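You operate a simulated robot arm through the tools that you are given. There is no shell and no other tool.

You are at the controls of a simulated two-armed robot. One attempt, no reset.

TASK
Seat the navy-banded wheel on the spigot, clamp it, and fit the pin.
Fine: the green pin goes into the purple socket.

It is judged by the outcome, as a careful person would: the job done as asked, and still so three seconds after it is handed in. It fails if anything else is knocked over, pushed out of place, dropped, spilled or broken.

THE ROBOT
Two 7-joint arms with fingered hands on one trunk that stands fixed in place. Base frame: the origin is at the foot of the trunk, x ahead of it, y to its left, z up; the work surface is at about z = 864. Lengths are in mm, angles in rad, forces in N, time in s.
The left shoulder is at [50, 214, 869], the right one opposite. With the tool pointing down near the work surface each hand reaches from about 360 to 880 mm from the base axis, measured 20 degrees to its own side. Payload 3 kg a hand.
The TCP of each hand is the grasp point between the finger pads, 26 mm short of the fingertips. In the tool frame z runs along the fingers and y along their closing line. The gripper opens to 132 mm; its body begins 73 mm behind the TCP. The gripper is a hand of 3 fingers: y runs from the thumb to the fingers, the wrist lies at [0, 0, -229] in the tool frame, and closing takes about 1.5 s.
Orientation is told as [roll, pitch, yaw] about the base's x, y, z axes, in that order, counted from this pose: with the fingers straight down and closing along the base's y, the tool's x points along the base's -x, its y along +y and its z along -z.

THE INTERFACE
- The arms move only by the tool send_rows. It takes "left_plan", "right_plan" or both (then of equal length, played together; a hand with none holds still); each is a list of rows, each a list of 7 numbers: the shift along the tool's x, y, z in mm, then the turn, a rotation vector about the tool's x, y, z in rad, then the opening, from 0 (shut) to 1 (fully open). In form: [[tx, ty, tz, wx, wy, wz, hand], ...]. A call has 1 to 20 rows; each row is the pose to reach, as a shift and turn from the pose commanded when the call began, along the tool's axes at that moment. Rows are played at 5 a second. More than 50 mm and 0.15 rad between two rows, or a gripper value outside its range, and nothing of the call is played. A pose out of reach is approached as far as the arm can. The call stops where the force on the tool passes 50 N (or 10 N more than at its start, if that is more) or the arm is blocked; 0.2 s more then pass. Each finger travels about 72 mm/s and halts on what it meets, pressing with about 27 N; the grip force reading is that of the motor and also rises with nothing between the fingers. The clock runs only during rows and for 0.2 s after the last one: add rows that repeat a pose to give the fingers time. It gives the time, the measured TCP pose, the force on the tool (base axes), the opening and the grip force at its end, in the units of the frame above (readings bear some noise), with the torque about the TCP (base axes, N m) and any sound that the robot's microphone picked up.
- Cameras (640 x 400 px; columns grow to the right, rows downward): "scene" is now at [38.1, -13.4, 1511.1]; the picture's right is [-0.15, -0.99, 0.00], its down [-0.57, 0.09, -0.81] and it looks along [0.81, -0.12, -0.58] (base axes); focal length 312 px, centre (320, 200). "left" rides on the left gripper at [-62, 3, -92] in its tool frame; the picture's right is [-0.05, -1.00, 0.00], its down [0.83, -0.04, -0.56] and it looks along [0.55, -0.03, 0.83] (tool axes); focal length 230 px, centre (320, 200). "right" rides on the right gripper at [62, 3, -92] in its tool frame; the picture's right is [-0.05, 1.00, 0.00], its down [-0.83, -0.04, -0.56] and it looks along [-0.55, -0.03, 0.83] (tool axes); focal length 230 px, centre (320, 200). There is no depth. A picture from a camera that has moved, and an enlarged one, comes with that camera's place and axes in the base frame and with its lens.
- get_image(camera): a new picture of that camera. It takes no simulated time.
- grasp_type(shape, hand): the hand has 3 fingers and takes this shape, open, in about a second: jaw (thumb against the fingers, like two jaws); tri (thumb and two fingers); tip (a fingertip pinch); poke (one finger out to press); point (the index stretched); flat (the hand flat); cup (the hand cupped); fist (a fist). The gripper value then closes the fingers along that shape, each until it touches; the sizes above hold for jaw. It gives what a move gives, with no picture.
- turn_head(pan, tilt): turns the head with the scene camera to pan (to the left, within 1.501 rad either way) and tilt (down, from -0.506 to 1.204), counted from straight ahead of the robot. It gives what a move gives.
- enlarge(camera, box): a new picture of the part [left, top, right, bottom] of that camera's present view, enlarged. It takes no simulated time.
- finish_job(): hands the job in; it is judged then, once.

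Nothing tells you positions but the pictures and the camera data. Unless the task says otherwise, let go and move clear before handing in.

The tools are called as name(argument=value, ...) on one line, values as JSON. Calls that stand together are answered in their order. send_rows: Moves the arms, as the interface text tells. Its arguments: {"type":"object","properties":{"left_plan":{"type":"array","items":{"type":"array","items":{"type":"number"}}},"right_plan":{"type":"array","items":{"type":"array","items":{"type":"number"}}}},"required":[]} The other tools are called the same way: grasp_type (shape, hand) gives the hand a shape; turn_head (pan, tilt) turns the head that bears the scene camera; get_image (camera) takes a picture; enlarge (camera, box) takes an enlarged picture of a part of a camera's view; finish_job () hands the job in.

At the start:

```text
time: 0.0
left_tcp_pos: [424.1, 98.2, 1224.1]
left_tool_rot: [0.0, 0.001, -0.074]
left_ft_force: [-0.3, 0.1, -0.4]
left_torque: [0.0, -0.01, 0.01]
left_grip_width: 132.1
left_grasp_force: 0.0
left_shape: jaw
right_tcp_pos: [453.7, -278.2, 1239.1]
right_tool_rot: [0.0, 0.001, -0.074]
right_ft_force: [1.4, -1.2, 0.3]
right_torque: [0.04, 0.01, 0.0]
right_grip_width: 132.2
right_grasp_force: 0.1
right_shape: jaw
head pan, tilt (commanded): [-0.148, 0.62]
```

scene: 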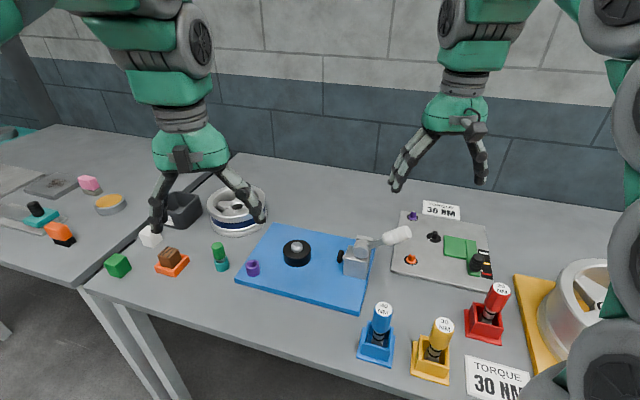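
right: 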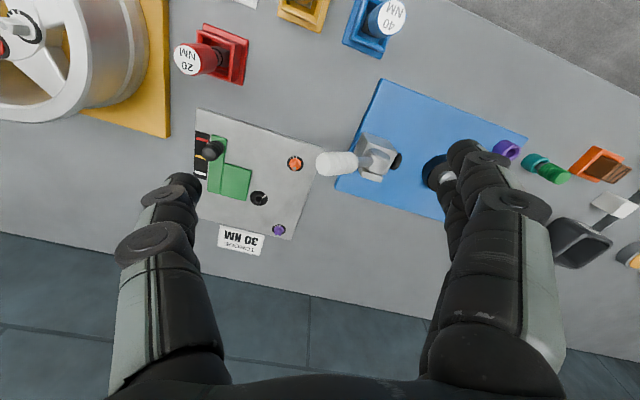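
left: 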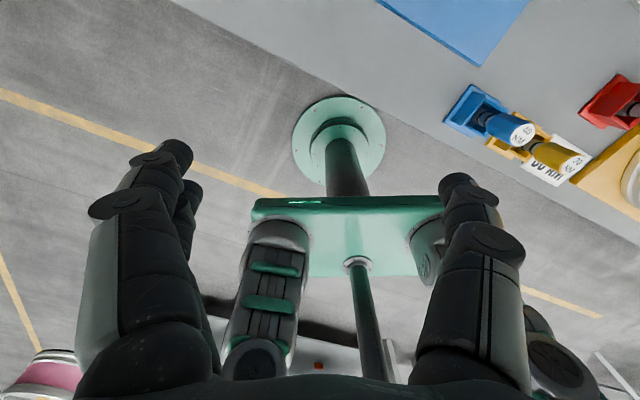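

I see a blue board with a black spigot, a purple socket and a toggle clamp. A navy-banded wheel is behind-left of it, and a green/teal pin stands near the board. I'll look closer before moving.

enlarge(camera="scene", box=[90, 160, 410, 360])

enlarge(camera="scene", box=[230, 200, 430, 325])

enlarge(camera="scene", box=[180, 160, 300, 235])

enlarge(camera="right", box=[300, 80, 640, 292])

```text
2.00 times, centred on (250, 260) of scene
camera zoom: at [38.1, -13.4, 1511.1], right [-0.15, -0.99, 0.0], down [-0.57, 0.09, -0.81], along [0.81, -0.12, -0.58], focal length 624 px, centre (460, 80)
```

zoom: 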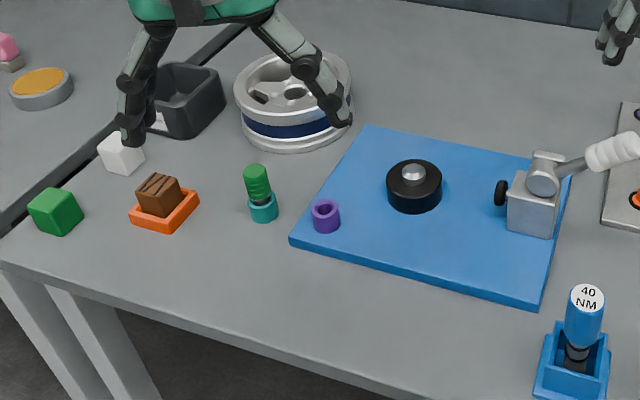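

```text
3.20 times, centred on (330, 262) of scene
camera zoom: at [38.1, -13.4, 1511.1], right [-0.15, -0.99, 0.0], down [-0.57, 0.09, -0.81], along [0.81, -0.12, -0.58], focal length 998 px, centre (288, 0)
```

zoom: 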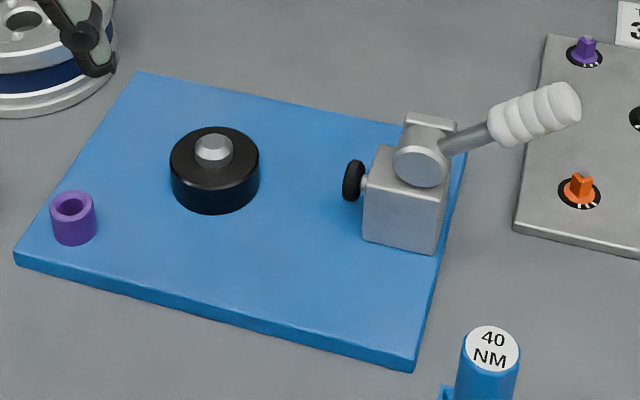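

```text
5.33 times, centred on (240, 198) of scene
camera zoom: at [38.1, -13.4, 1511.1], right [-0.15, -0.99, 0.0], down [-0.57, 0.09, -0.81], along [0.81, -0.12, -0.58], focal length 1664 px, centre (747, 213)
```

zoom: 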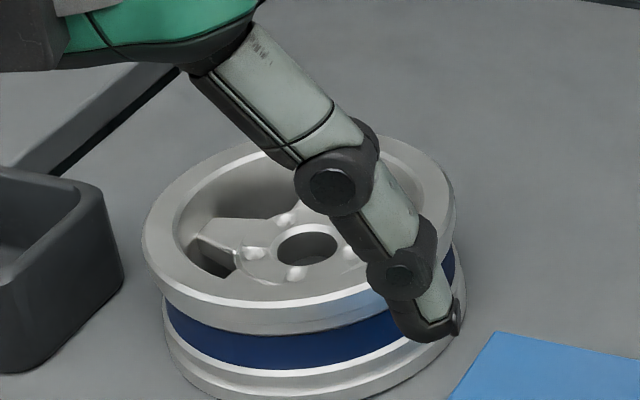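

```text
1.88 times, centred on (470, 186) of right
camera zoom: at [393.6, -271.0, 1331.8], right [0.13, 0.99, 0.0], down [0.83, -0.1, 0.56], along [0.55, -0.07, -0.83], focal length 433 px, centre (38, 226)
```

zoom: 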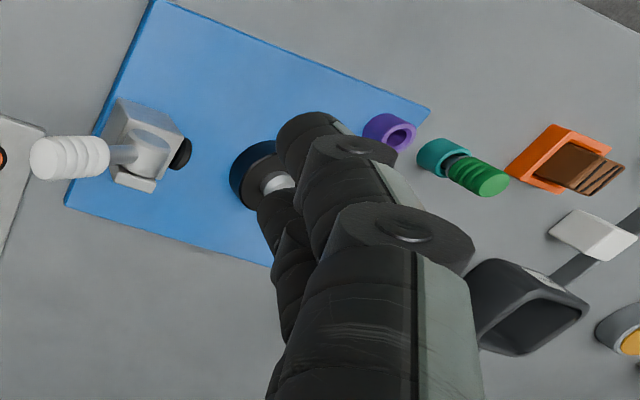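

The wheel (about 184 mm across) is near [860, 128], the spigot near [645, -40], and the clamp sits right of the spigot. I'll move the left hand aside and bring the right hand's camera over for a second viewpoint.

send_rows(left_plan=[[3, 40, 0, 0, 0, 0, 1], [6, 80, 0, 0, 0, 0, 1], [9, 120, 0, 0, 0, 0, 1], [12, 160, 0, 0, 0, 0, 1], [15, 200, 0, 0, 0, 0, 1], [15, 200, 0, 0, 0, 0, 1]], right_plan=[[3, 45, 0, 0, 0, 0, 1], [6, 90, 0, 0, 0, 0, 1], [9, 135, 0, 0, 0, 0, 1], [12, 180, 0, 0, 0, 0, 1], [15, 225, 0, 0, 0, 0, 1], [18, 249, 0, 0, 0, 0, 1]])

```text
time: 1.4
left_tcp_pos: [425.7, 299.8, 1225.1]
left_tool_rot: [0.0, -0.001, -0.073]
left_ft_force: [-1.6, 0.2, 0.7]
left_torque: [-0.04, 0.03, 0.01]
left_grip_width: 131.7
left_grasp_force: 0.0
left_shape: jaw
right_tcp_pos: [454.4, -25.9, 1240.7]
right_tool_rot: [0.001, 0.0, -0.076]
right_ft_force: [0.0, 0.8, 0.6]
right_torque: [0.0, 0.0, -0.01]
right_grip_width: 132.0
right_grasp_force: 0.0
right_shape: jaw
head pan, tilt (commanded): [-0.148, 0.62]
```

get_image(camera="right")

get_image(camera="scene")

get_image(camera="left")

```text
taken
camera right: at [393.2, -19.1, 1333.8], right [0.13, 0.99, 0.0], down [0.82, -0.11, 0.56], along [0.55, -0.07, -0.83], focal length 230 px, centre (320, 200)
```

right: 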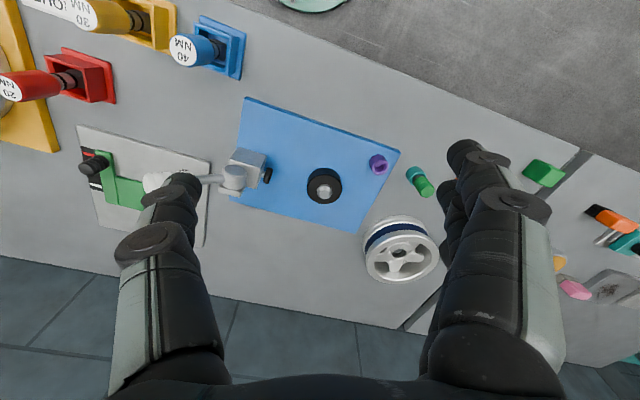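

```text
taken
camera scene: at [38.1, -13.3, 1511.1], right [-0.15, -0.99, 0.0], down [-0.57, 0.09, -0.81], along [0.81, -0.12, -0.58], focal length 312 px, centre (320, 200)
```

scene: 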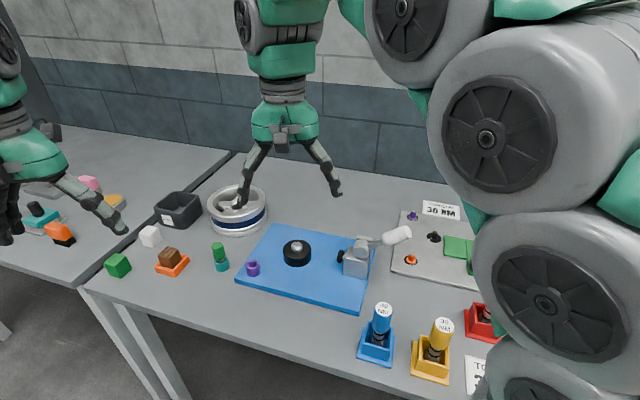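

```text
taken
camera left: at [487.9, 297.5, 1318.4], right [-0.02, -1.0, 0.0], down [-0.83, 0.02, 0.56], along [-0.56, 0.01, -0.83], focal length 230 px, centre (320, 200)
```

left: 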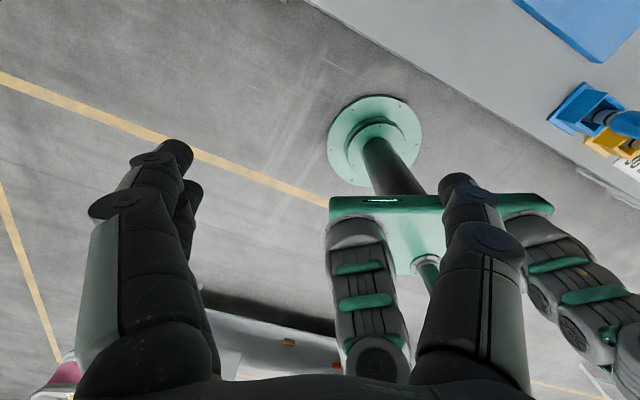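

enlarge(camera="right", box=[220, 90, 460, 240])

enlarge(camera="right", box=[340, 140, 460, 290])

enlarge(camera="scene", box=[190, 170, 310, 245])

```text
2.67 times, centred on (340, 165) of right
camera zoom: at [393.2, -19.1, 1333.8], right [0.13, 0.99, 0.0], down [0.82, -0.11, 0.56], along [0.55, -0.07, -0.83], focal length 614 px, centre (267, 293)
```

zoom: 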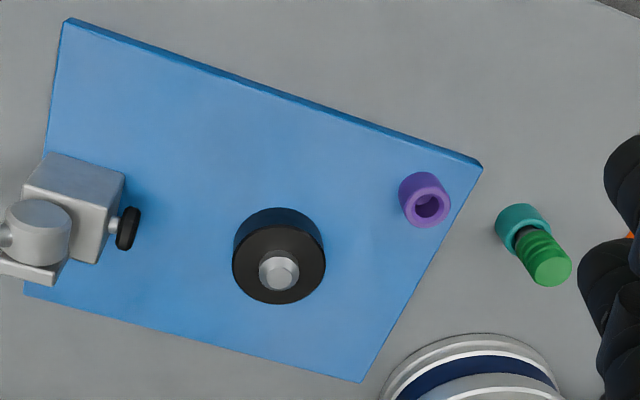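

```text
2.67 times, centred on (400, 215) of right
camera zoom: at [393.2, -19.1, 1333.8], right [0.13, 0.99, 0.0], down [0.82, -0.11, 0.56], along [0.55, -0.07, -0.83], focal length 614 px, centre (107, 160)
```

zoom: 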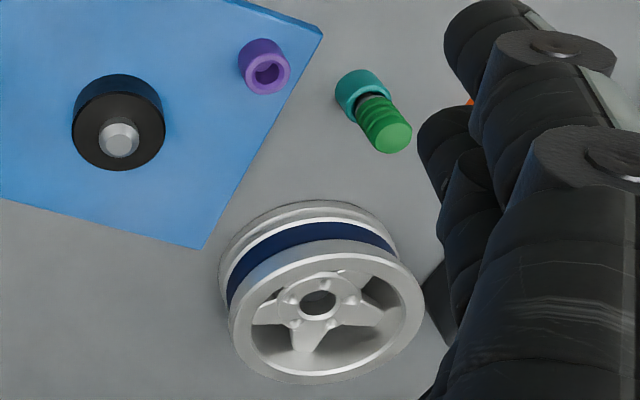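

```text
5.33 times, centred on (250, 208) of scene
camera zoom: at [38.1, -13.3, 1511.1], right [-0.15, -0.99, 0.0], down [-0.57, 0.09, -0.81], along [0.81, -0.12, -0.58], focal length 1664 px, centre (693, 160)
```

zoom: 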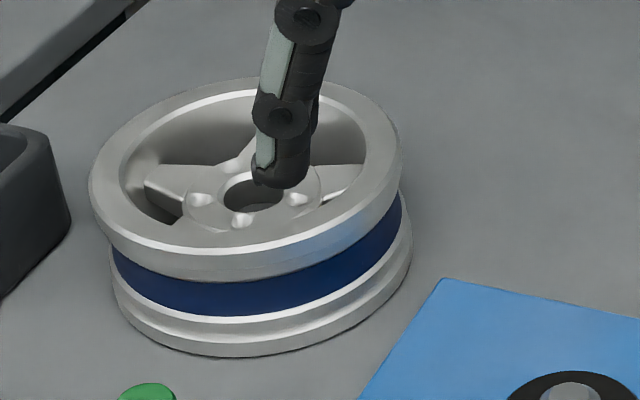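

The wheel is five-spoked with a bore, its centre is near [873, 132], and its rim top is at about z 938. The spigot is near [637, -40] with its top at about z 939. Next I'll move the right arm back and bring the left hand over the wheel for a close look.

send_rows(left_plan=[[-34, -14, 15, 0, 0, 0, 1], [-67, -29, 29, 0, 0, 0, 1], [-101, -43, 43, 0, 0, 0, 1], [-134, -58, 58, 0, 0, 0, 1], [-168, -72, 72, 0, 0, 0, 1], [-201, -87, 87, 0, 0, 0, 1], [-235, -101, 101, 0, 0, 0, 1], [-268, -116, 116, 0, 0, 0, 1], [-302, -130, 130, 0, 0, 0, 1], [-336, -145, 145, 0, 0, 0, 1]], right_plan=[[-2, -25, 0, 0, 0, 0, 1], [-4, -50, 0, 0, 0, 0, 1], [-6, -75, 0, 0, 0, 0, 1], [-8, -100, 0, 0, 0, 0, 1], [-10, -125, 0, 0, 0, 0, 1], [-11, -150, 0, 0, 0, 0, 1], [-13, -175, 0, 0, 0, 0, 1], [-15, -200, 0, 0, 0, 0, 1], [-17, -225, 0, 0, 0, 0, 1], [-18, -249, 0, 0, 0, 0, 1]])

get_image(camera="left")

get_image(camera="scene")

```text
time: 3.6
left_tcp_pos: [750.5, 131.0, 1079.5]
left_tool_rot: [0.0, 0.0, -0.073]
left_ft_force: [0.5, -0.1, -1.0]
left_torque: [0.02, 0.01, -0.01]
left_grip_width: 131.8
left_grasp_force: 0.1
left_shape: jaw
right_tcp_pos: [452.6, -278.9, 1239.7]
right_tool_rot: [0.0, 0.0, -0.073]
right_ft_force: [0.1, 0.0, 0.3]
right_torque: [0.0, -0.03, -0.01]
right_grip_width: 132.0
right_grasp_force: 0.1
right_shape: jaw
head pan, tilt (commanded): [-0.148, 0.62]
```

```text
taken
camera left: at [812.1, 128.5, 1171.8], right [-0.02, -1.0, 0.0], down [-0.83, 0.02, 0.56], along [-0.56, 0.01, -0.83], focal length 230 px, centre (320, 200)
```

left: 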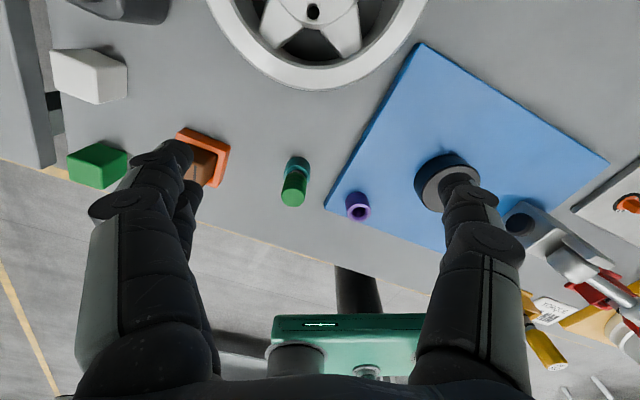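

```text
taken
camera scene: at [38.1, -13.3, 1511.1], right [-0.15, -0.99, 0.0], down [-0.57, 0.09, -0.81], along [0.81, -0.12, -0.58], focal length 312 px, centre (320, 200)
```

scene: 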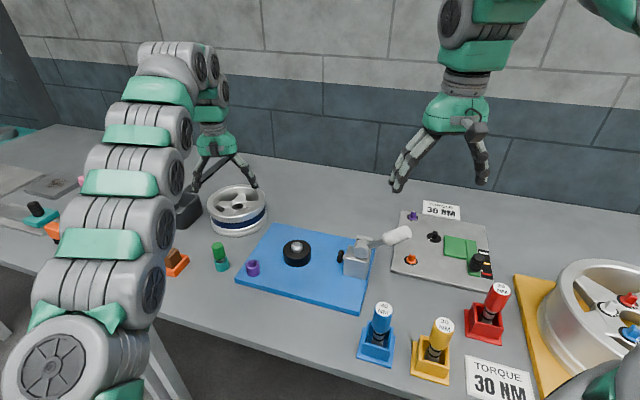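

The left hand reached its spot, so I now have clear views of everything from the scene camera. I'll zoom in on each object.

enlarge(camera="scene", box=[190, 170, 310, 245])

enlarge(camera="left", box=[180, 0, 440, 160])

enlarge(camera="left", box=[260, 120, 500, 270])

enlarge(camera="left", box=[480, 150, 640, 300])

```text
5.33 times, centred on (250, 208) of scene
camera zoom: at [38.1, -13.3, 1511.1], right [-0.15, -0.99, 0.0], down [-0.57, 0.09, -0.81], along [0.81, -0.12, -0.58], focal length 1664 px, centre (693, 160)
```

zoom: 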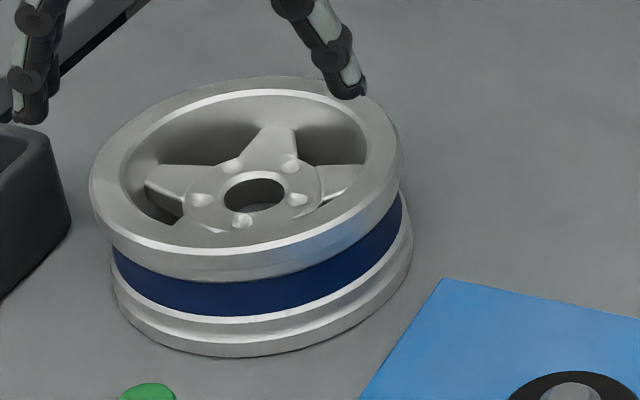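

```text
2.46 times, centred on (310, 80) of left
camera zoom: at [812.1, 128.5, 1171.8], right [-0.02, -1.0, 0.0], down [-0.83, 0.02, 0.56], along [-0.56, 0.01, -0.83], focal length 566 px, centre (345, 495)
```

zoom: 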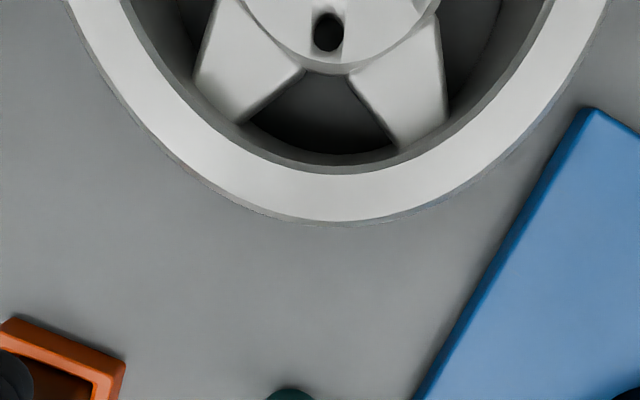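

```text
2.67 times, centred on (380, 195) of left
camera zoom: at [812.1, 128.5, 1171.8], right [-0.02, -1.0, 0.0], down [-0.83, 0.02, 0.56], along [-0.56, 0.01, -0.83], focal length 614 px, centre (160, 213)
```

zoom: 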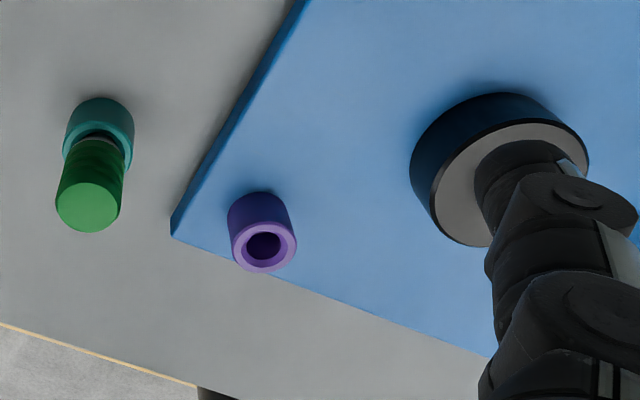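

```text
2.67 times, centred on (560, 225) of left
camera zoom: at [812.1, 128.5, 1171.8], right [-0.02, -1.0, 0.0], down [-0.83, 0.02, 0.56], along [-0.56, 0.01, -0.83], focal length 614 px, centre (-320, 133)
```

zoom: 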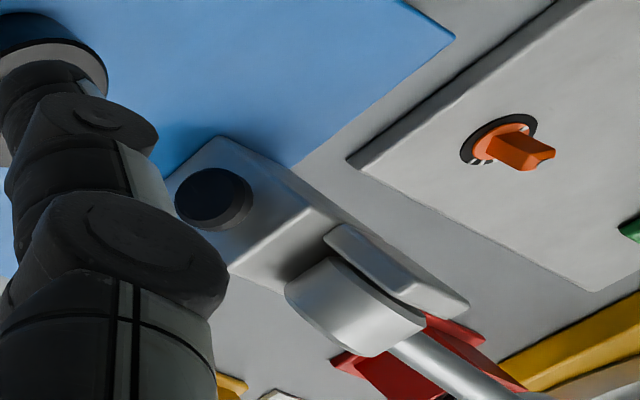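

The spoke openings should let fingers pass around the hub. I'll try the "tri" hand shape and see how its fingers spread.

grasp_type(shape="tri", hand="left")

get_image(camera="left")

enlarge(camera="scene", box=[170, 100, 330, 200])

```text
time: 4.5
left_tcp_pos: [748.5, 129.8, 1080.0]
left_tool_rot: [-0.002, 0.001, -0.073]
left_ft_force: [-0.3, -0.5, 0.3]
left_torque: [0.01, 0.02, -0.01]
left_grip_width: 131.8
left_grasp_force: 0.1
left_shape: tri
right_tcp_pos: [451.8, -278.5, 1238.3]
right_tool_rot: [-0.001, 0.0, -0.073]
right_ft_force: [-0.2, 1.3, 0.5]
right_torque: [-0.01, 0.01, 0.03]
right_grip_width: 132.0
right_grasp_force: 0.1
right_shape: jaw
head pan, tilt (commanded): [-0.148, 0.62]
```

```text
taken
camera left: at [811.9, 128.6, 1171.9], right [-0.02, -1.0, 0.0], down [-0.83, 0.02, 0.56], along [-0.56, 0.01, -0.83], focal length 230 px, centre (320, 200)
```

left: 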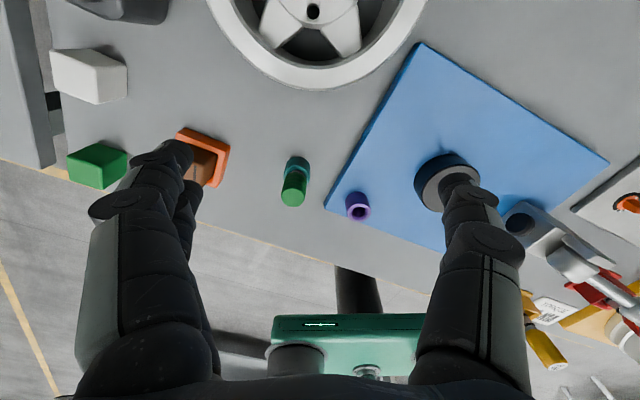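

```text
4.00 times, centred on (250, 150) of scene
camera zoom: at [38.1, -13.4, 1511.1], right [-0.15, -0.99, 0.0], down [-0.57, 0.09, -0.81], along [0.81, -0.12, -0.58], focal length 1248 px, centre (600, 400)
```

zoom: 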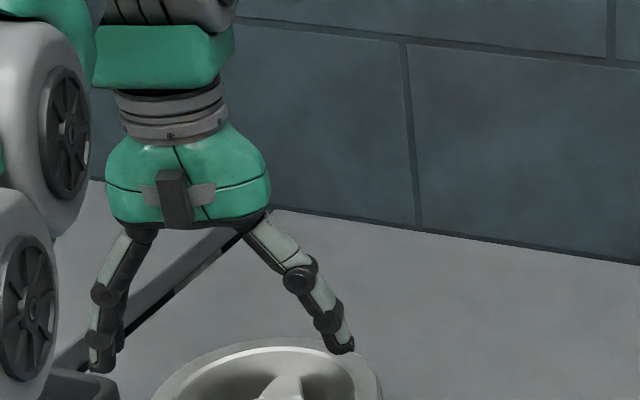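

"tri" looks the same as "jaw", so the two fingers stay side by side. I'll tilt the left hand to get its camera directly over the wheel before choosing a grip.

send_rows(left_plan=[[-20, 1.5, 8, 0, -0.125, 0, 1], [-40, 3, 15, 0, -0.25, 0, 1], [-60, 4.5, 22, 0, -0.375, 0, 1], [-80, 6, 30, 0, -0.5, 0, 1], [-80, 6, 30, 0, -0.5, 0, 1]])

get_image(camera="left")

enlarge(camera="left", box=[200, 20, 440, 170])

```text
time: 5.7
left_tcp_pos: [830.6, 129.7, 1051.4]
left_tool_rot: [0.001, -0.501, -0.073]
left_ft_force: [0.7, 0.3, -1.0]
left_torque: [-0.02, 0.0, 0.0]
left_grip_width: 131.9
left_grasp_force: 0.1
left_shape: tri
right_tcp_pos: [452.0, -278.3, 1238.9]
right_tool_rot: [-0.001, 0.003, -0.073]
right_ft_force: [-0.5, 0.0, -0.3]
right_torque: [-0.01, 0.02, 0.0]
right_grip_width: 131.9
right_grasp_force: 0.0
right_shape: jaw
head pan, tilt (commanded): [-0.148, 0.62]
```

```text
taken
camera left: at [840.1, 131.5, 1162.1], right [-0.03, -1.0, 0.02], down [-1.0, 0.03, 0.09], along [-0.09, -0.02, -1.0], focal length 230 px, centre (320, 200)
```

left: 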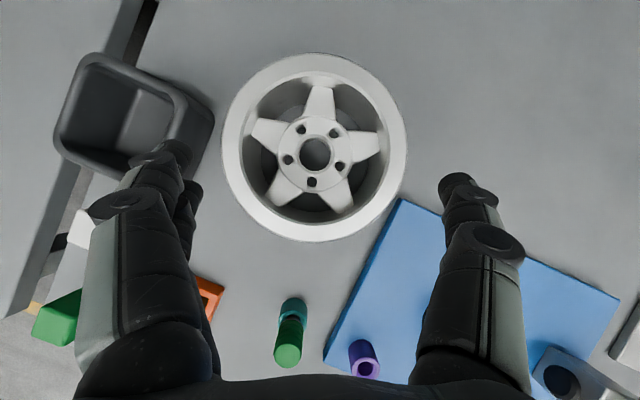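

```text
2.67 times, centred on (320, 95) of left
camera zoom: at [840.1, 131.5, 1162.1], right [-0.03, -1.0, 0.02], down [-1.0, 0.03, 0.09], along [-0.09, -0.02, -1.0], focal length 614 px, centre (320, 480)
```

zoom: 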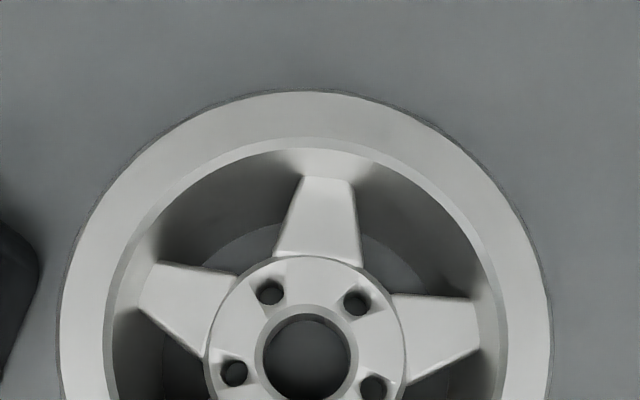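

enlarge(camera="left", box=[212, 40, 420, 250])

enlarge(camera="left", box=[240, 250, 420, 400])

enlarge(camera="scene", box=[270, 215, 420, 310])

```text
1.90 times, centred on (316, 145) of left
camera zoom: at [840.1, 131.5, 1162.1], right [-0.03, -1.0, 0.02], down [-1.0, 0.03, 0.09], along [-0.09, -0.02, -1.0], focal length 438 px, centre (328, 305)
```

zoom: 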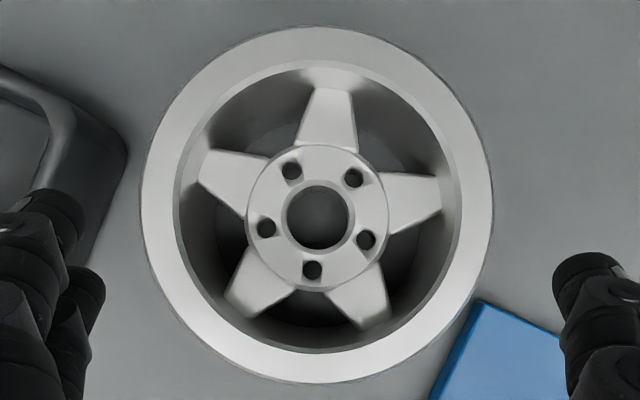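

```text
2.67 times, centred on (330, 325) of left
camera zoom: at [840.1, 131.5, 1162.1], right [-0.03, -1.0, 0.02], down [-1.0, 0.03, 0.09], along [-0.09, -0.02, -1.0], focal length 614 px, centre (293, -133)
```

zoom: 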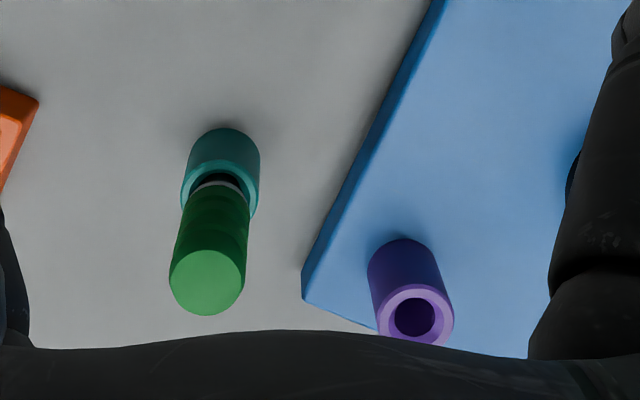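

```text
4.21 times, centred on (345, 262) of scene
camera zoom: at [38.1, -13.4, 1511.1], right [-0.15, -0.99, 0.0], down [-0.57, 0.09, -0.81], along [0.81, -0.12, -0.58], focal length 1313 px, centre (215, -63)
```

zoom: 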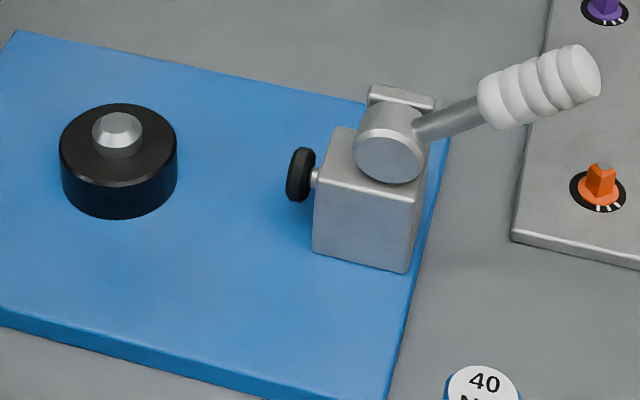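

I have a straight-down view of the wheel: centre near [870, 130], rim top z about 934, barrel inner radius about 71, spokes at z about 916. I plan to grip it by expanding the fingers inside the barrel, so I'll hover the partly closed hand over the wheel centre first.

send_rows(left_plan=[[1, 1, 15, 0.01, 0.05, 0.026, 0.9], [2, 2, 31, 0.02, 0.1, 0.051, 0.8], [3, 3, 46, 0.03, 0.15, 0.077, 0.7], [4, 4, 61, 0.04, 0.2, 0.103, 0.66], [4.4, 4.5, 76.5, 0.0507, 0.251, 0.1285, 0.66], [4.4, 4.5, 76.5, 0.0507, 0.251, 0.1285, 0.66]])

get_image(camera="left")

enlarge(camera="scene", box=[180, 140, 300, 240])

```text
time: 7.1
left_tcp_pos: [863.4, 131.8, 978.9]
left_tool_rot: [0.0, -0.247, -0.211]
left_ft_force: [0.5, -0.4, -0.6]
left_torque: [-0.01, -0.02, -0.06]
left_grip_width: 87.3
left_grasp_force: 0.1
left_shape: tri
right_tcp_pos: [453.6, -279.2, 1239.3]
right_tool_rot: [0.001, -0.001, -0.073]
right_ft_force: [-0.2, 0.0, -0.1]
right_torque: [-0.04, 0.01, 0.02]
right_grip_width: 132.0
right_grasp_force: 0.0
right_shape: jaw
head pan, tilt (commanded): [-0.148, 0.62]
```

```text
taken
camera left: at [900.3, 126.3, 1083.5], right [-0.16, -0.99, 0.01], down [-0.93, 0.16, 0.33], along [-0.33, 0.04, -0.94], focal length 230 px, centre (320, 200)
```

left: 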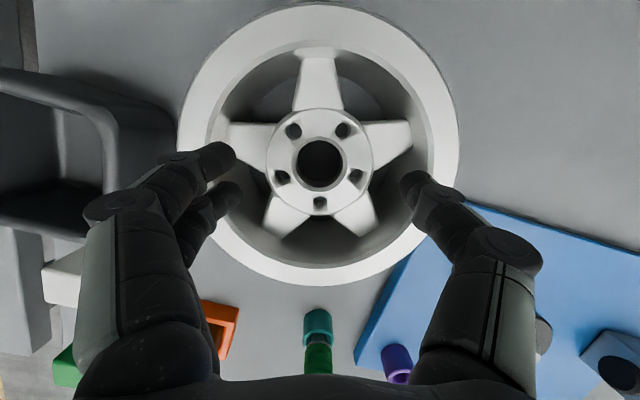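

```text
4.00 times, centred on (240, 190) of scene
camera zoom: at [38.1, -13.4, 1511.1], right [-0.15, -0.99, 0.0], down [-0.57, 0.09, -0.81], along [0.81, -0.12, -0.58], focal length 1248 px, centre (640, 240)
```

zoom: 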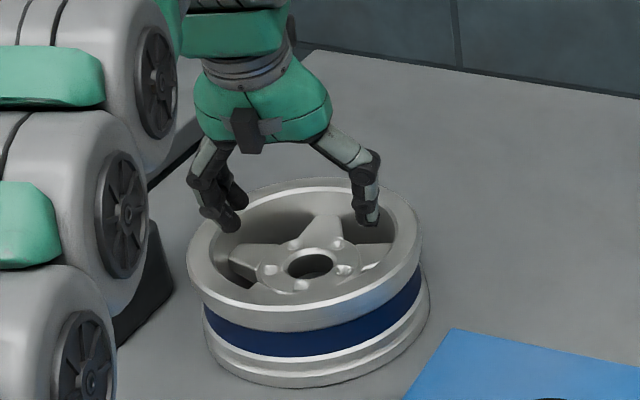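

enlarge(camera="left", box=[140, 100, 260, 250])

enlarge(camera="left", box=[380, 130, 500, 250])

enlarge(camera="scene", box=[220, 160, 290, 230])

```text
2.67 times, centred on (200, 175) of left
camera zoom: at [900.3, 126.3, 1083.5], right [-0.16, -0.99, 0.01], down [-0.93, 0.16, 0.33], along [-0.33, 0.04, -0.94], focal length 614 px, centre (640, 267)
```

zoom: 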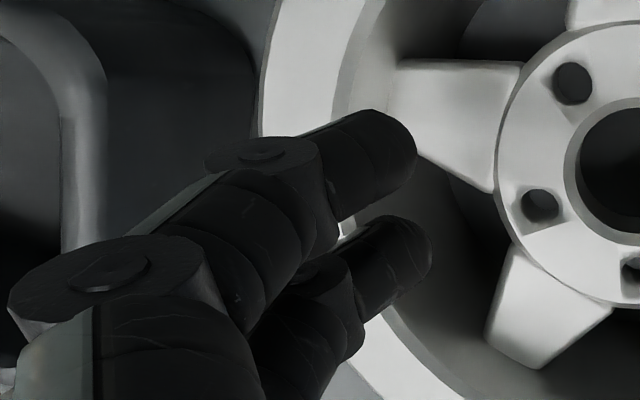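

```text
3.33 times, centred on (440, 190) of left
camera zoom: at [900.3, 126.3, 1083.5], right [-0.16, -0.99, 0.01], down [-0.93, 0.16, 0.33], along [-0.33, 0.04, -0.94], focal length 767 px, centre (-80, 233)
```

zoom: 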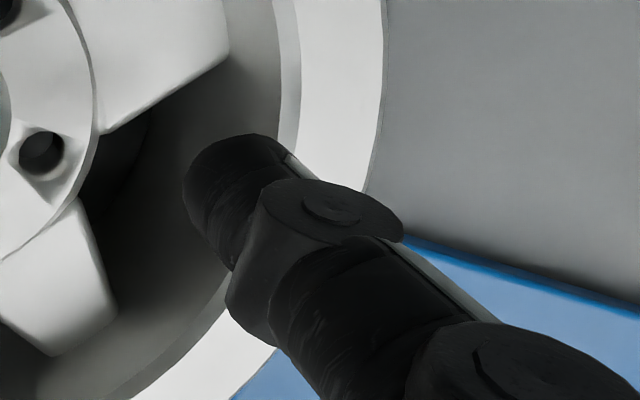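

```text
5.71 times, centred on (255, 195) of scene
camera zoom: at [38.1, -13.4, 1511.1], right [-0.15, -0.99, 0.0], down [-0.57, 0.09, -0.81], along [0.81, -0.12, -0.58], focal length 1782 px, centre (691, 229)
```

zoom: 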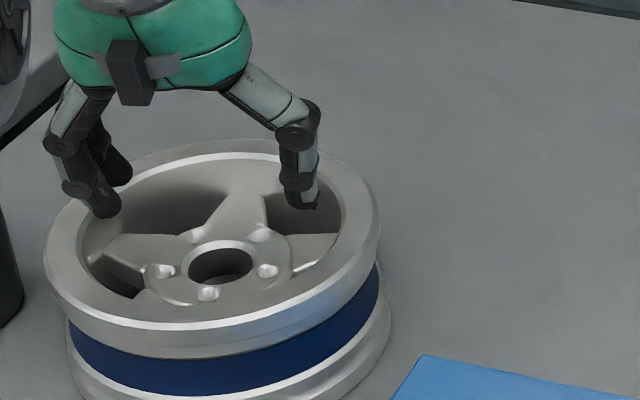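

The fingertips are well centred over the barrel. I'll lower them into the rim in small steps, watching the force.

send_rows(left_plan=[[2.4, -0.5, 9.7, 0, 0, 0, 0.66], [4.9, -1, 19.4, 0, 0, 0, 0.66], [7.3, -1, 29.1, 0, 0, 0, 0.66], [7.3, -1, 29.1, 0, 0, 0, 0.66]])

get_image(camera="left")

enlarge(camera="scene", box=[200, 160, 280, 240])

```text
time: 8.1
left_tcp_pos: [861.3, 129.4, 950.0]
left_tool_rot: [0.0, -0.249, -0.21]
left_ft_force: [0.4, 0.2, 0.5]
left_torque: [0.0, 0.0, -0.02]
left_grip_width: 87.4
left_grasp_force: 0.1
left_shape: tri
right_tcp_pos: [453.1, -279.8, 1239.5]
right_tool_rot: [0.001, -0.001, -0.074]
right_ft_force: [-0.1, -0.6, 0.2]
right_torque: [0.0, 0.0, -0.02]
right_grip_width: 131.6
right_grasp_force: 0.0
right_shape: jaw
head pan, tilt (commanded): [-0.148, 0.62]
```

```text
taken
camera left: at [899.0, 124.5, 1053.2], right [-0.16, -0.99, 0.01], down [-0.93, 0.16, 0.33], along [-0.33, 0.04, -0.94], focal length 230 px, centre (320, 200)
```

left: 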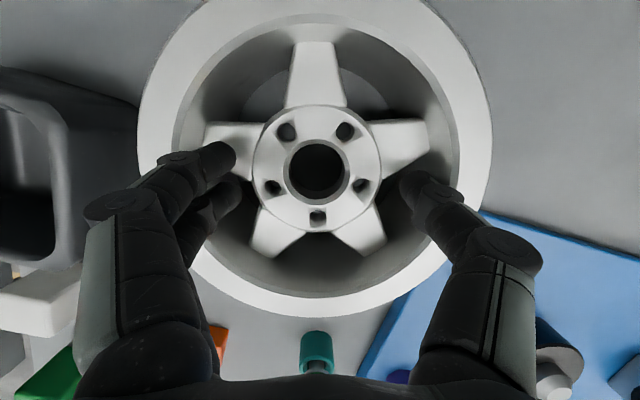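

```text
5.00 times, centred on (240, 200) of scene
camera zoom: at [38.1, -13.4, 1511.1], right [-0.15, -0.99, 0.0], down [-0.57, 0.09, -0.81], along [0.81, -0.12, -0.58], focal length 1560 px, centre (720, 200)
```

zoom: 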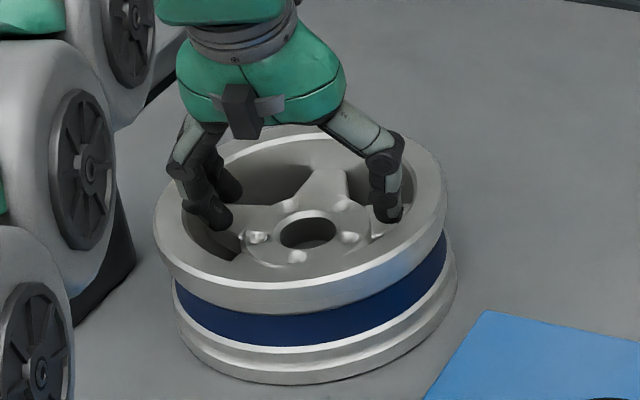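

send_rows(left_plan=[[1, 0, 3.9, 0, 0, 0, 0.66], [2, 0, 7.8, 0, 0, 0, 0.66], [2, 0, 7.8, 0, 0, 0, 0.66]])

enlarge(camera="left", box=[120, 40, 500, 290])

```text
time: 8.9
left_tcp_pos: [862.4, 131.4, 941.7]
left_tool_rot: [0.001, -0.246, -0.211]
left_ft_force: [-0.5, -2.2, 1.2]
left_torque: [0.07, 0.01, 0.03]
left_grip_width: 86.9
left_grasp_force: 0.1
left_shape: tri
right_tcp_pos: [453.1, -279.3, 1240.6]
right_tool_rot: [-0.001, -0.001, -0.075]
right_ft_force: [0.2, 0.2, -0.6]
right_torque: [-0.03, -0.04, 0.0]
right_grip_width: 132.2
right_grasp_force: 0.0
right_shape: jaw
head pan, tilt (commanded): [-0.148, 0.62]
```

```text
1.60 times, centred on (310, 165) of left
camera zoom: at [899.2, 125.9, 1046.2], right [-0.16, -0.99, 0.01], down [-0.93, 0.15, 0.33], along [-0.33, 0.04, -0.94], focal length 368 px, centre (336, 256)
```

zoom: 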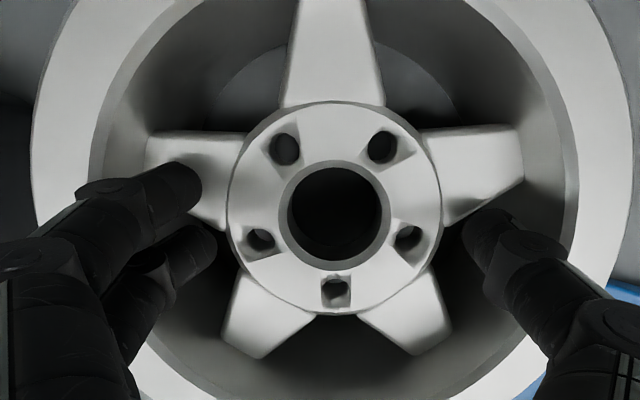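

The fingertips are inside the barrel at about spoke level, with thumb and near finger in openings. Now I'll spread the fingers slowly against the barrel wall.

send_rows(left_plan=[[0, 0, 0, 0, 0, 0, 0.7], [0, 0, 0, 0, 0, 0, 0.75], [0, 0, 0, 0, 0, 0, 0.8], [0, 0, 0, 0, 0, 0, 0.85], [0, 0, 0, 0, 0, 0, 0.9], [0, 0, 0, 0, 0, 0, 0.9], [0, 0, 0, 0, 0, 0, 0.9]])

enlarge(camera="left", box=[120, 40, 500, 290])

enlarge(camera="scene", box=[200, 160, 280, 240])

```text
time: 10.5
left_tcp_pos: [861.5, 131.6, 941.6]
left_tool_rot: [0.001, -0.25, -0.209]
left_ft_force: [-6.0, 7.9, 22.0]
left_torque: [-1.13, 0.26, -0.17]
left_grip_width: 114.5
left_grasp_force: 0.0
left_shape: tri
right_tcp_pos: [452.5, -278.7, 1238.6]
right_tool_rot: [0.0, 0.0, -0.074]
right_ft_force: [-0.7, -0.5, -0.1]
right_torque: [-0.02, -0.01, -0.01]
right_grip_width: 132.0
right_grasp_force: 0.0
right_shape: jaw
head pan, tilt (commanded): [-0.148, 0.62]
```

```text
1.60 times, centred on (310, 165) of left
camera zoom: at [899.1, 127.0, 1047.4], right [-0.16, -0.99, 0.01], down [-0.93, 0.15, 0.33], along [-0.33, 0.04, -0.94], focal length 368 px, centre (336, 256)
```

zoom: 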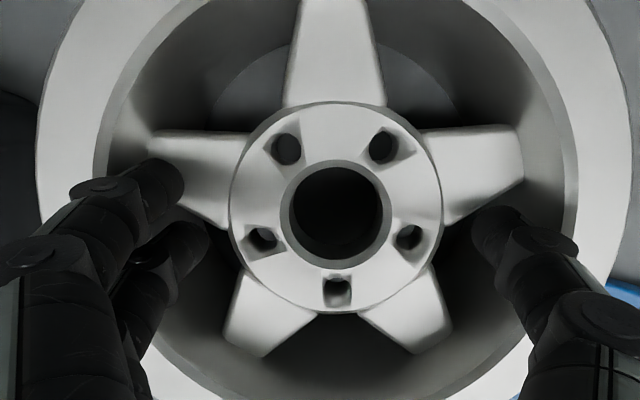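

```text
5.00 times, centred on (240, 200) of scene
camera zoom: at [37.7, -13.3, 1511.1], right [-0.15, -0.99, 0.0], down [-0.57, 0.09, -0.81], along [0.81, -0.12, -0.58], focal length 1560 px, centre (720, 200)
```

zoom: 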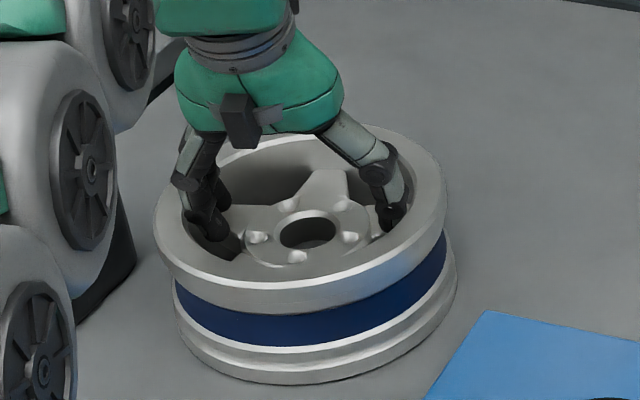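

The fingers halted at 114.5 mm, so they're pressing the wall, with some downward push from the thumb side. I'll command full opening and raise slightly to test whether the wheel follows.

send_rows(left_plan=[[-0.5, 0, -1.9, 0, 0, 0, 0.95], [-1, 0, -3.9, 0, 0, 0, 1], [-1, 0, -3.9, 0, 0, 0, 1], [-1, 0, -3.9, 0, 0, 0, 1]])

enlarge(camera="left", box=[120, 40, 500, 290])

enlarge(camera="scene", box=[200, 160, 280, 240])

```text
time: 11.5
left_tcp_pos: [861.5, 129.9, 944.4]
left_tool_rot: [0.0, -0.247, -0.21]
left_ft_force: [-0.7, -1.0, -5.8]
left_torque: [-0.28, 0.08, 0.01]
left_grip_width: 130.0
left_grasp_force: 0.1
left_shape: tri
right_tcp_pos: [453.0, -278.4, 1240.1]
right_tool_rot: [0.001, 0.0, -0.073]
right_ft_force: [0.1, -0.3, 0.7]
right_torque: [0.01, 0.01, -0.02]
right_grip_width: 132.0
right_grasp_force: 0.0
right_shape: jaw
head pan, tilt (commanded): [-0.148, 0.62]
```

```text
1.60 times, centred on (310, 165) of left
camera zoom: at [899.6, 124.8, 1049.2], right [-0.16, -0.99, 0.01], down [-0.93, 0.16, 0.33], along [-0.33, 0.04, -0.94], focal length 368 px, centre (336, 256)
```

zoom: 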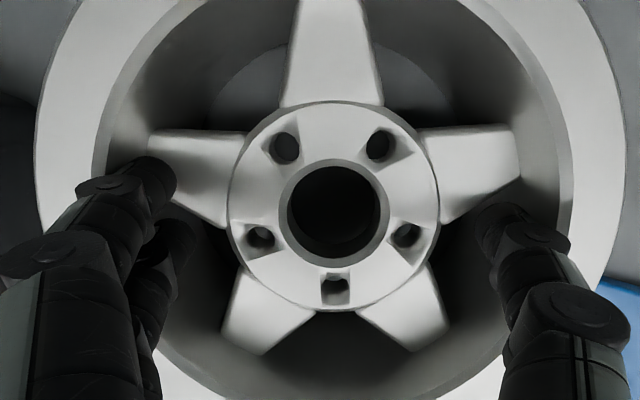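

```text
5.00 times, centred on (240, 200) of scene
camera zoom: at [38.2, -13.4, 1511.1], right [-0.15, -0.99, 0.0], down [-0.57, 0.09, -0.81], along [0.81, -0.12, -0.58], focal length 1560 px, centre (720, 200)
```

zoom: 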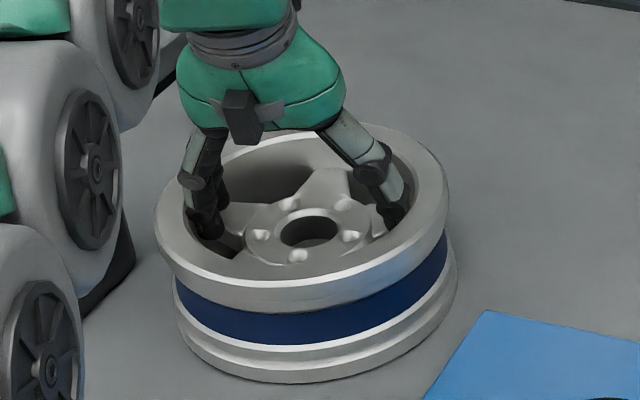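

The tool now feels a 5.8 N downward pull, so the fingers are gripping. I'll lift a little more and check.

send_rows(left_plan=[[-0.6, 0, -2.4, 0, 0, 0, 1], [-1.2, 0, -4.8, 0, 0, 0, 1], [-1.8, 0, -7.2, 0, 0, 0, 1], [-2.4, 0, -9.7, 0, 0, 0, 1], [-2.4, 0, -9.7, 0, 0, 0, 1]])

enlarge(camera="left", box=[120, 40, 500, 290])

enlarge(camera="scene", box=[200, 160, 280, 240])

```text
time: 12.7
left_tcp_pos: [864.2, 132.4, 954.1]
left_tool_rot: [-0.002, -0.247, -0.213]
left_ft_force: [-0.5, 0.3, -5.5]
left_torque: [-0.03, 0.02, 0.02]
left_grip_width: 129.7
left_grasp_force: 0.1
left_shape: tri
right_tcp_pos: [454.1, -278.8, 1240.0]
right_tool_rot: [0.001, 0.0, -0.073]
right_ft_force: [0.6, 0.7, 0.4]
right_torque: [0.0, -0.01, 0.01]
right_grip_width: 131.7
right_grasp_force: 0.1
right_shape: jaw
head pan, tilt (commanded): [-0.148, 0.62]
```

```text
1.60 times, centred on (310, 165) of left
camera zoom: at [900.0, 127.2, 1059.7], right [-0.16, -0.99, 0.01], down [-0.93, 0.15, 0.33], along [-0.33, 0.04, -0.94], focal length 368 px, centre (336, 256)
```

zoom: 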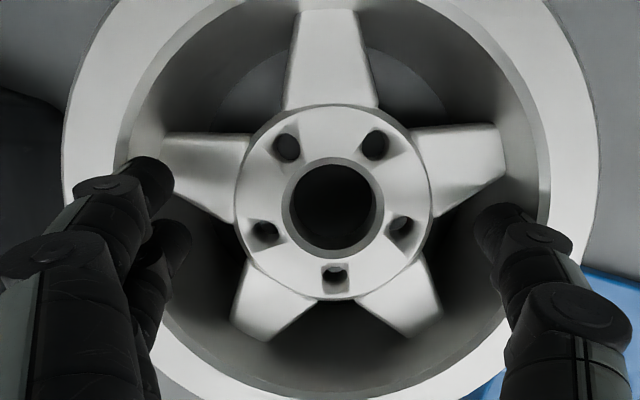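

```text
5.00 times, centred on (240, 200) of scene
camera zoom: at [38.2, -13.4, 1511.1], right [-0.15, -0.99, 0.0], down [-0.57, 0.09, -0.81], along [0.81, -0.12, -0.58], focal length 1560 px, centre (720, 200)
```

zoom: 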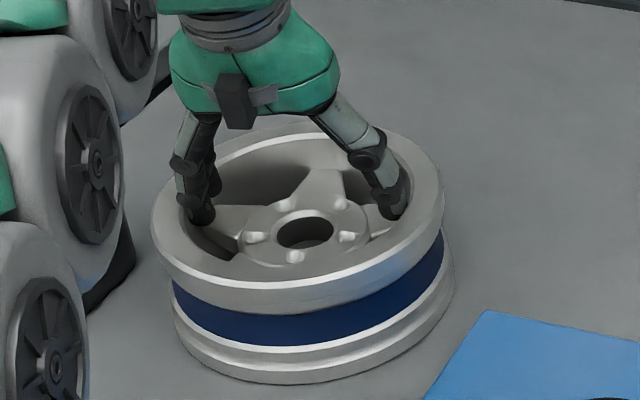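

The fingers slid up the barrel instead of lifting, so spreading is too weak. I'll release and back out, then check the "tip" shape, which may let a slim thumb-and-finger grip wedge in the spoke openings.

send_rows(left_plan=[[0, 0, 0, 0, 0, 0, 0.85], [0, 0, 0, 0, 0, 0, 0.7], [0, 0, 0, 0, 0, 0, 0.66], [0, 0, -10, 0, 0, 0, 0.66], [0, 0, -25, 0, 0, 0, 0.66], [0, 0, -45, 0, 0, 0, 0.66], [0, 0, -70, 0, 0, 0, 0.66]])

grasp_type(shape="tip", hand="left")

get_image(camera="left")

enlarge(camera="scene", box=[180, 120, 300, 240])

```text
time: 14.3
left_tcp_pos: [846.1, 135.5, 1024.4]
left_tool_rot: [0.0, -0.247, -0.211]
left_ft_force: [-0.3, 0.1, -0.6]
left_torque: [0.01, -0.02, 0.03]
left_grip_width: 86.8
left_grasp_force: 0.1
left_shape: tri
right_tcp_pos: [451.8, -279.7, 1239.4]
right_tool_rot: [0.001, 0.0, -0.074]
right_ft_force: [0.8, -1.2, -1.1]
right_torque: [-0.01, -0.01, 0.03]
right_grip_width: 131.8
right_grasp_force: 0.1
right_shape: jaw
head pan, tilt (commanded): [-0.148, 0.62]
```

```text
time: 15.2
left_tcp_pos: [847.0, 136.1, 1023.9]
left_tool_rot: [0.001, -0.249, -0.211]
left_ft_force: [-0.3, -1.0, 0.1]
left_torque: [0.02, 0.03, -0.02]
left_grip_width: 132.0
left_grasp_force: 0.1
left_shape: tip
right_tcp_pos: [451.9, -279.3, 1238.5]
right_tool_rot: [-0.002, 0.001, -0.074]
right_ft_force: [0.5, 0.2, -1.0]
right_torque: [0.0, 0.02, 0.01]
right_grip_width: 131.9
right_grasp_force: 0.0
right_shape: jaw
head pan, tilt (commanded): [-0.148, 0.62]
```

```text
taken
camera left: at [883.7, 130.0, 1128.5], right [-0.16, -0.99, 0.01], down [-0.93, 0.15, 0.33], along [-0.33, 0.04, -0.94], focal length 230 px, centre (320, 200)
```

left: 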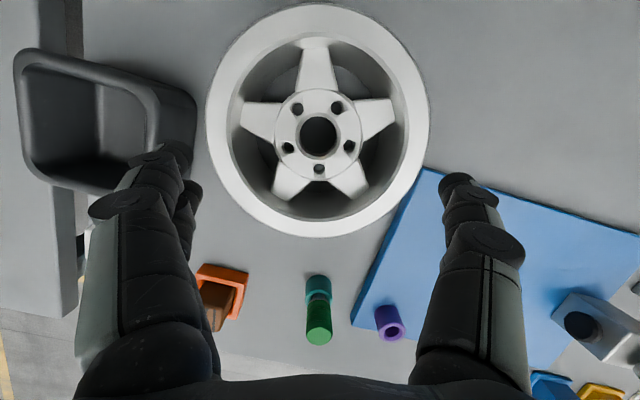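

```text
3.33 times, centred on (240, 180) of scene
camera zoom: at [38.1, -13.4, 1511.1], right [-0.15, -0.99, 0.0], down [-0.57, 0.09, -0.81], along [0.81, -0.12, -0.58], focal length 1040 px, centre (587, 267)
```

zoom: 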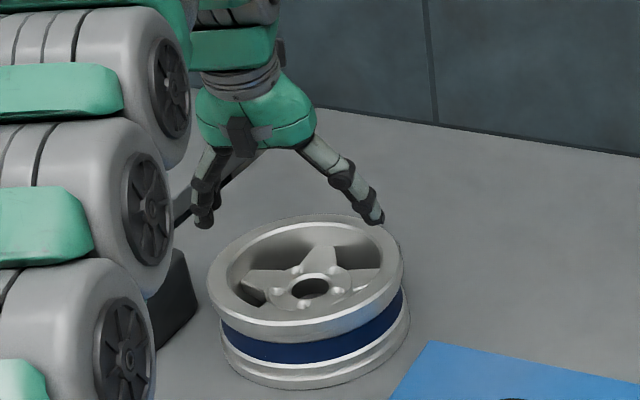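

send_rows(left_plan=[[0, 0, 0, 0, 0, 0, 0.8], [0, 0, 0, 0, 0, 0, 0.6], [0, 0, 0, 0, 0, 0, 0.5], [0, 0, 0, 0, 0, 0, 0.5]])

get_image(camera="left")

enlarge(camera="scene", box=[180, 120, 300, 240])

```text
time: 16.2
left_tcp_pos: [846.3, 134.7, 1023.0]
left_tool_rot: [0.0, -0.246, -0.211]
left_ft_force: [-1.1, 0.3, -0.1]
left_torque: [-0.01, -0.04, 0.0]
left_grip_width: 66.5
left_grasp_force: 0.0
left_shape: tip
right_tcp_pos: [453.2, -278.5, 1238.8]
right_tool_rot: [0.0, 0.001, -0.072]
right_ft_force: [-1.6, -0.2, 0.2]
right_torque: [-0.01, 0.01, 0.01]
right_grip_width: 131.8
right_grasp_force: 0.0
right_shape: jaw
head pan, tilt (commanded): [-0.148, 0.62]
```

```text
taken
camera left: at [883.7, 130.1, 1128.6], right [-0.16, -0.99, 0.01], down [-0.93, 0.15, 0.33], along [-0.33, 0.04, -0.94], focal length 230 px, centre (320, 200)
```

left: 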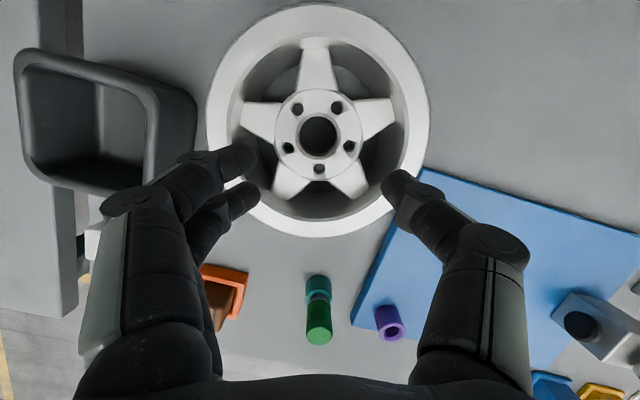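

```text
3.33 times, centred on (240, 180) of scene
camera zoom: at [38.1, -13.4, 1511.1], right [-0.15, -0.99, 0.0], down [-0.57, 0.09, -0.81], along [0.81, -0.12, -0.58], focal length 1040 px, centre (587, 267)
```

zoom: 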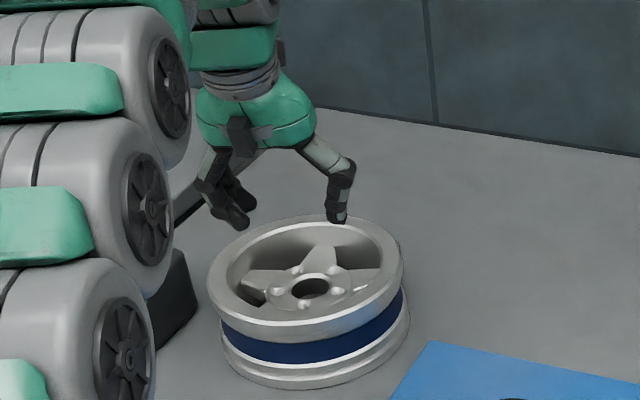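

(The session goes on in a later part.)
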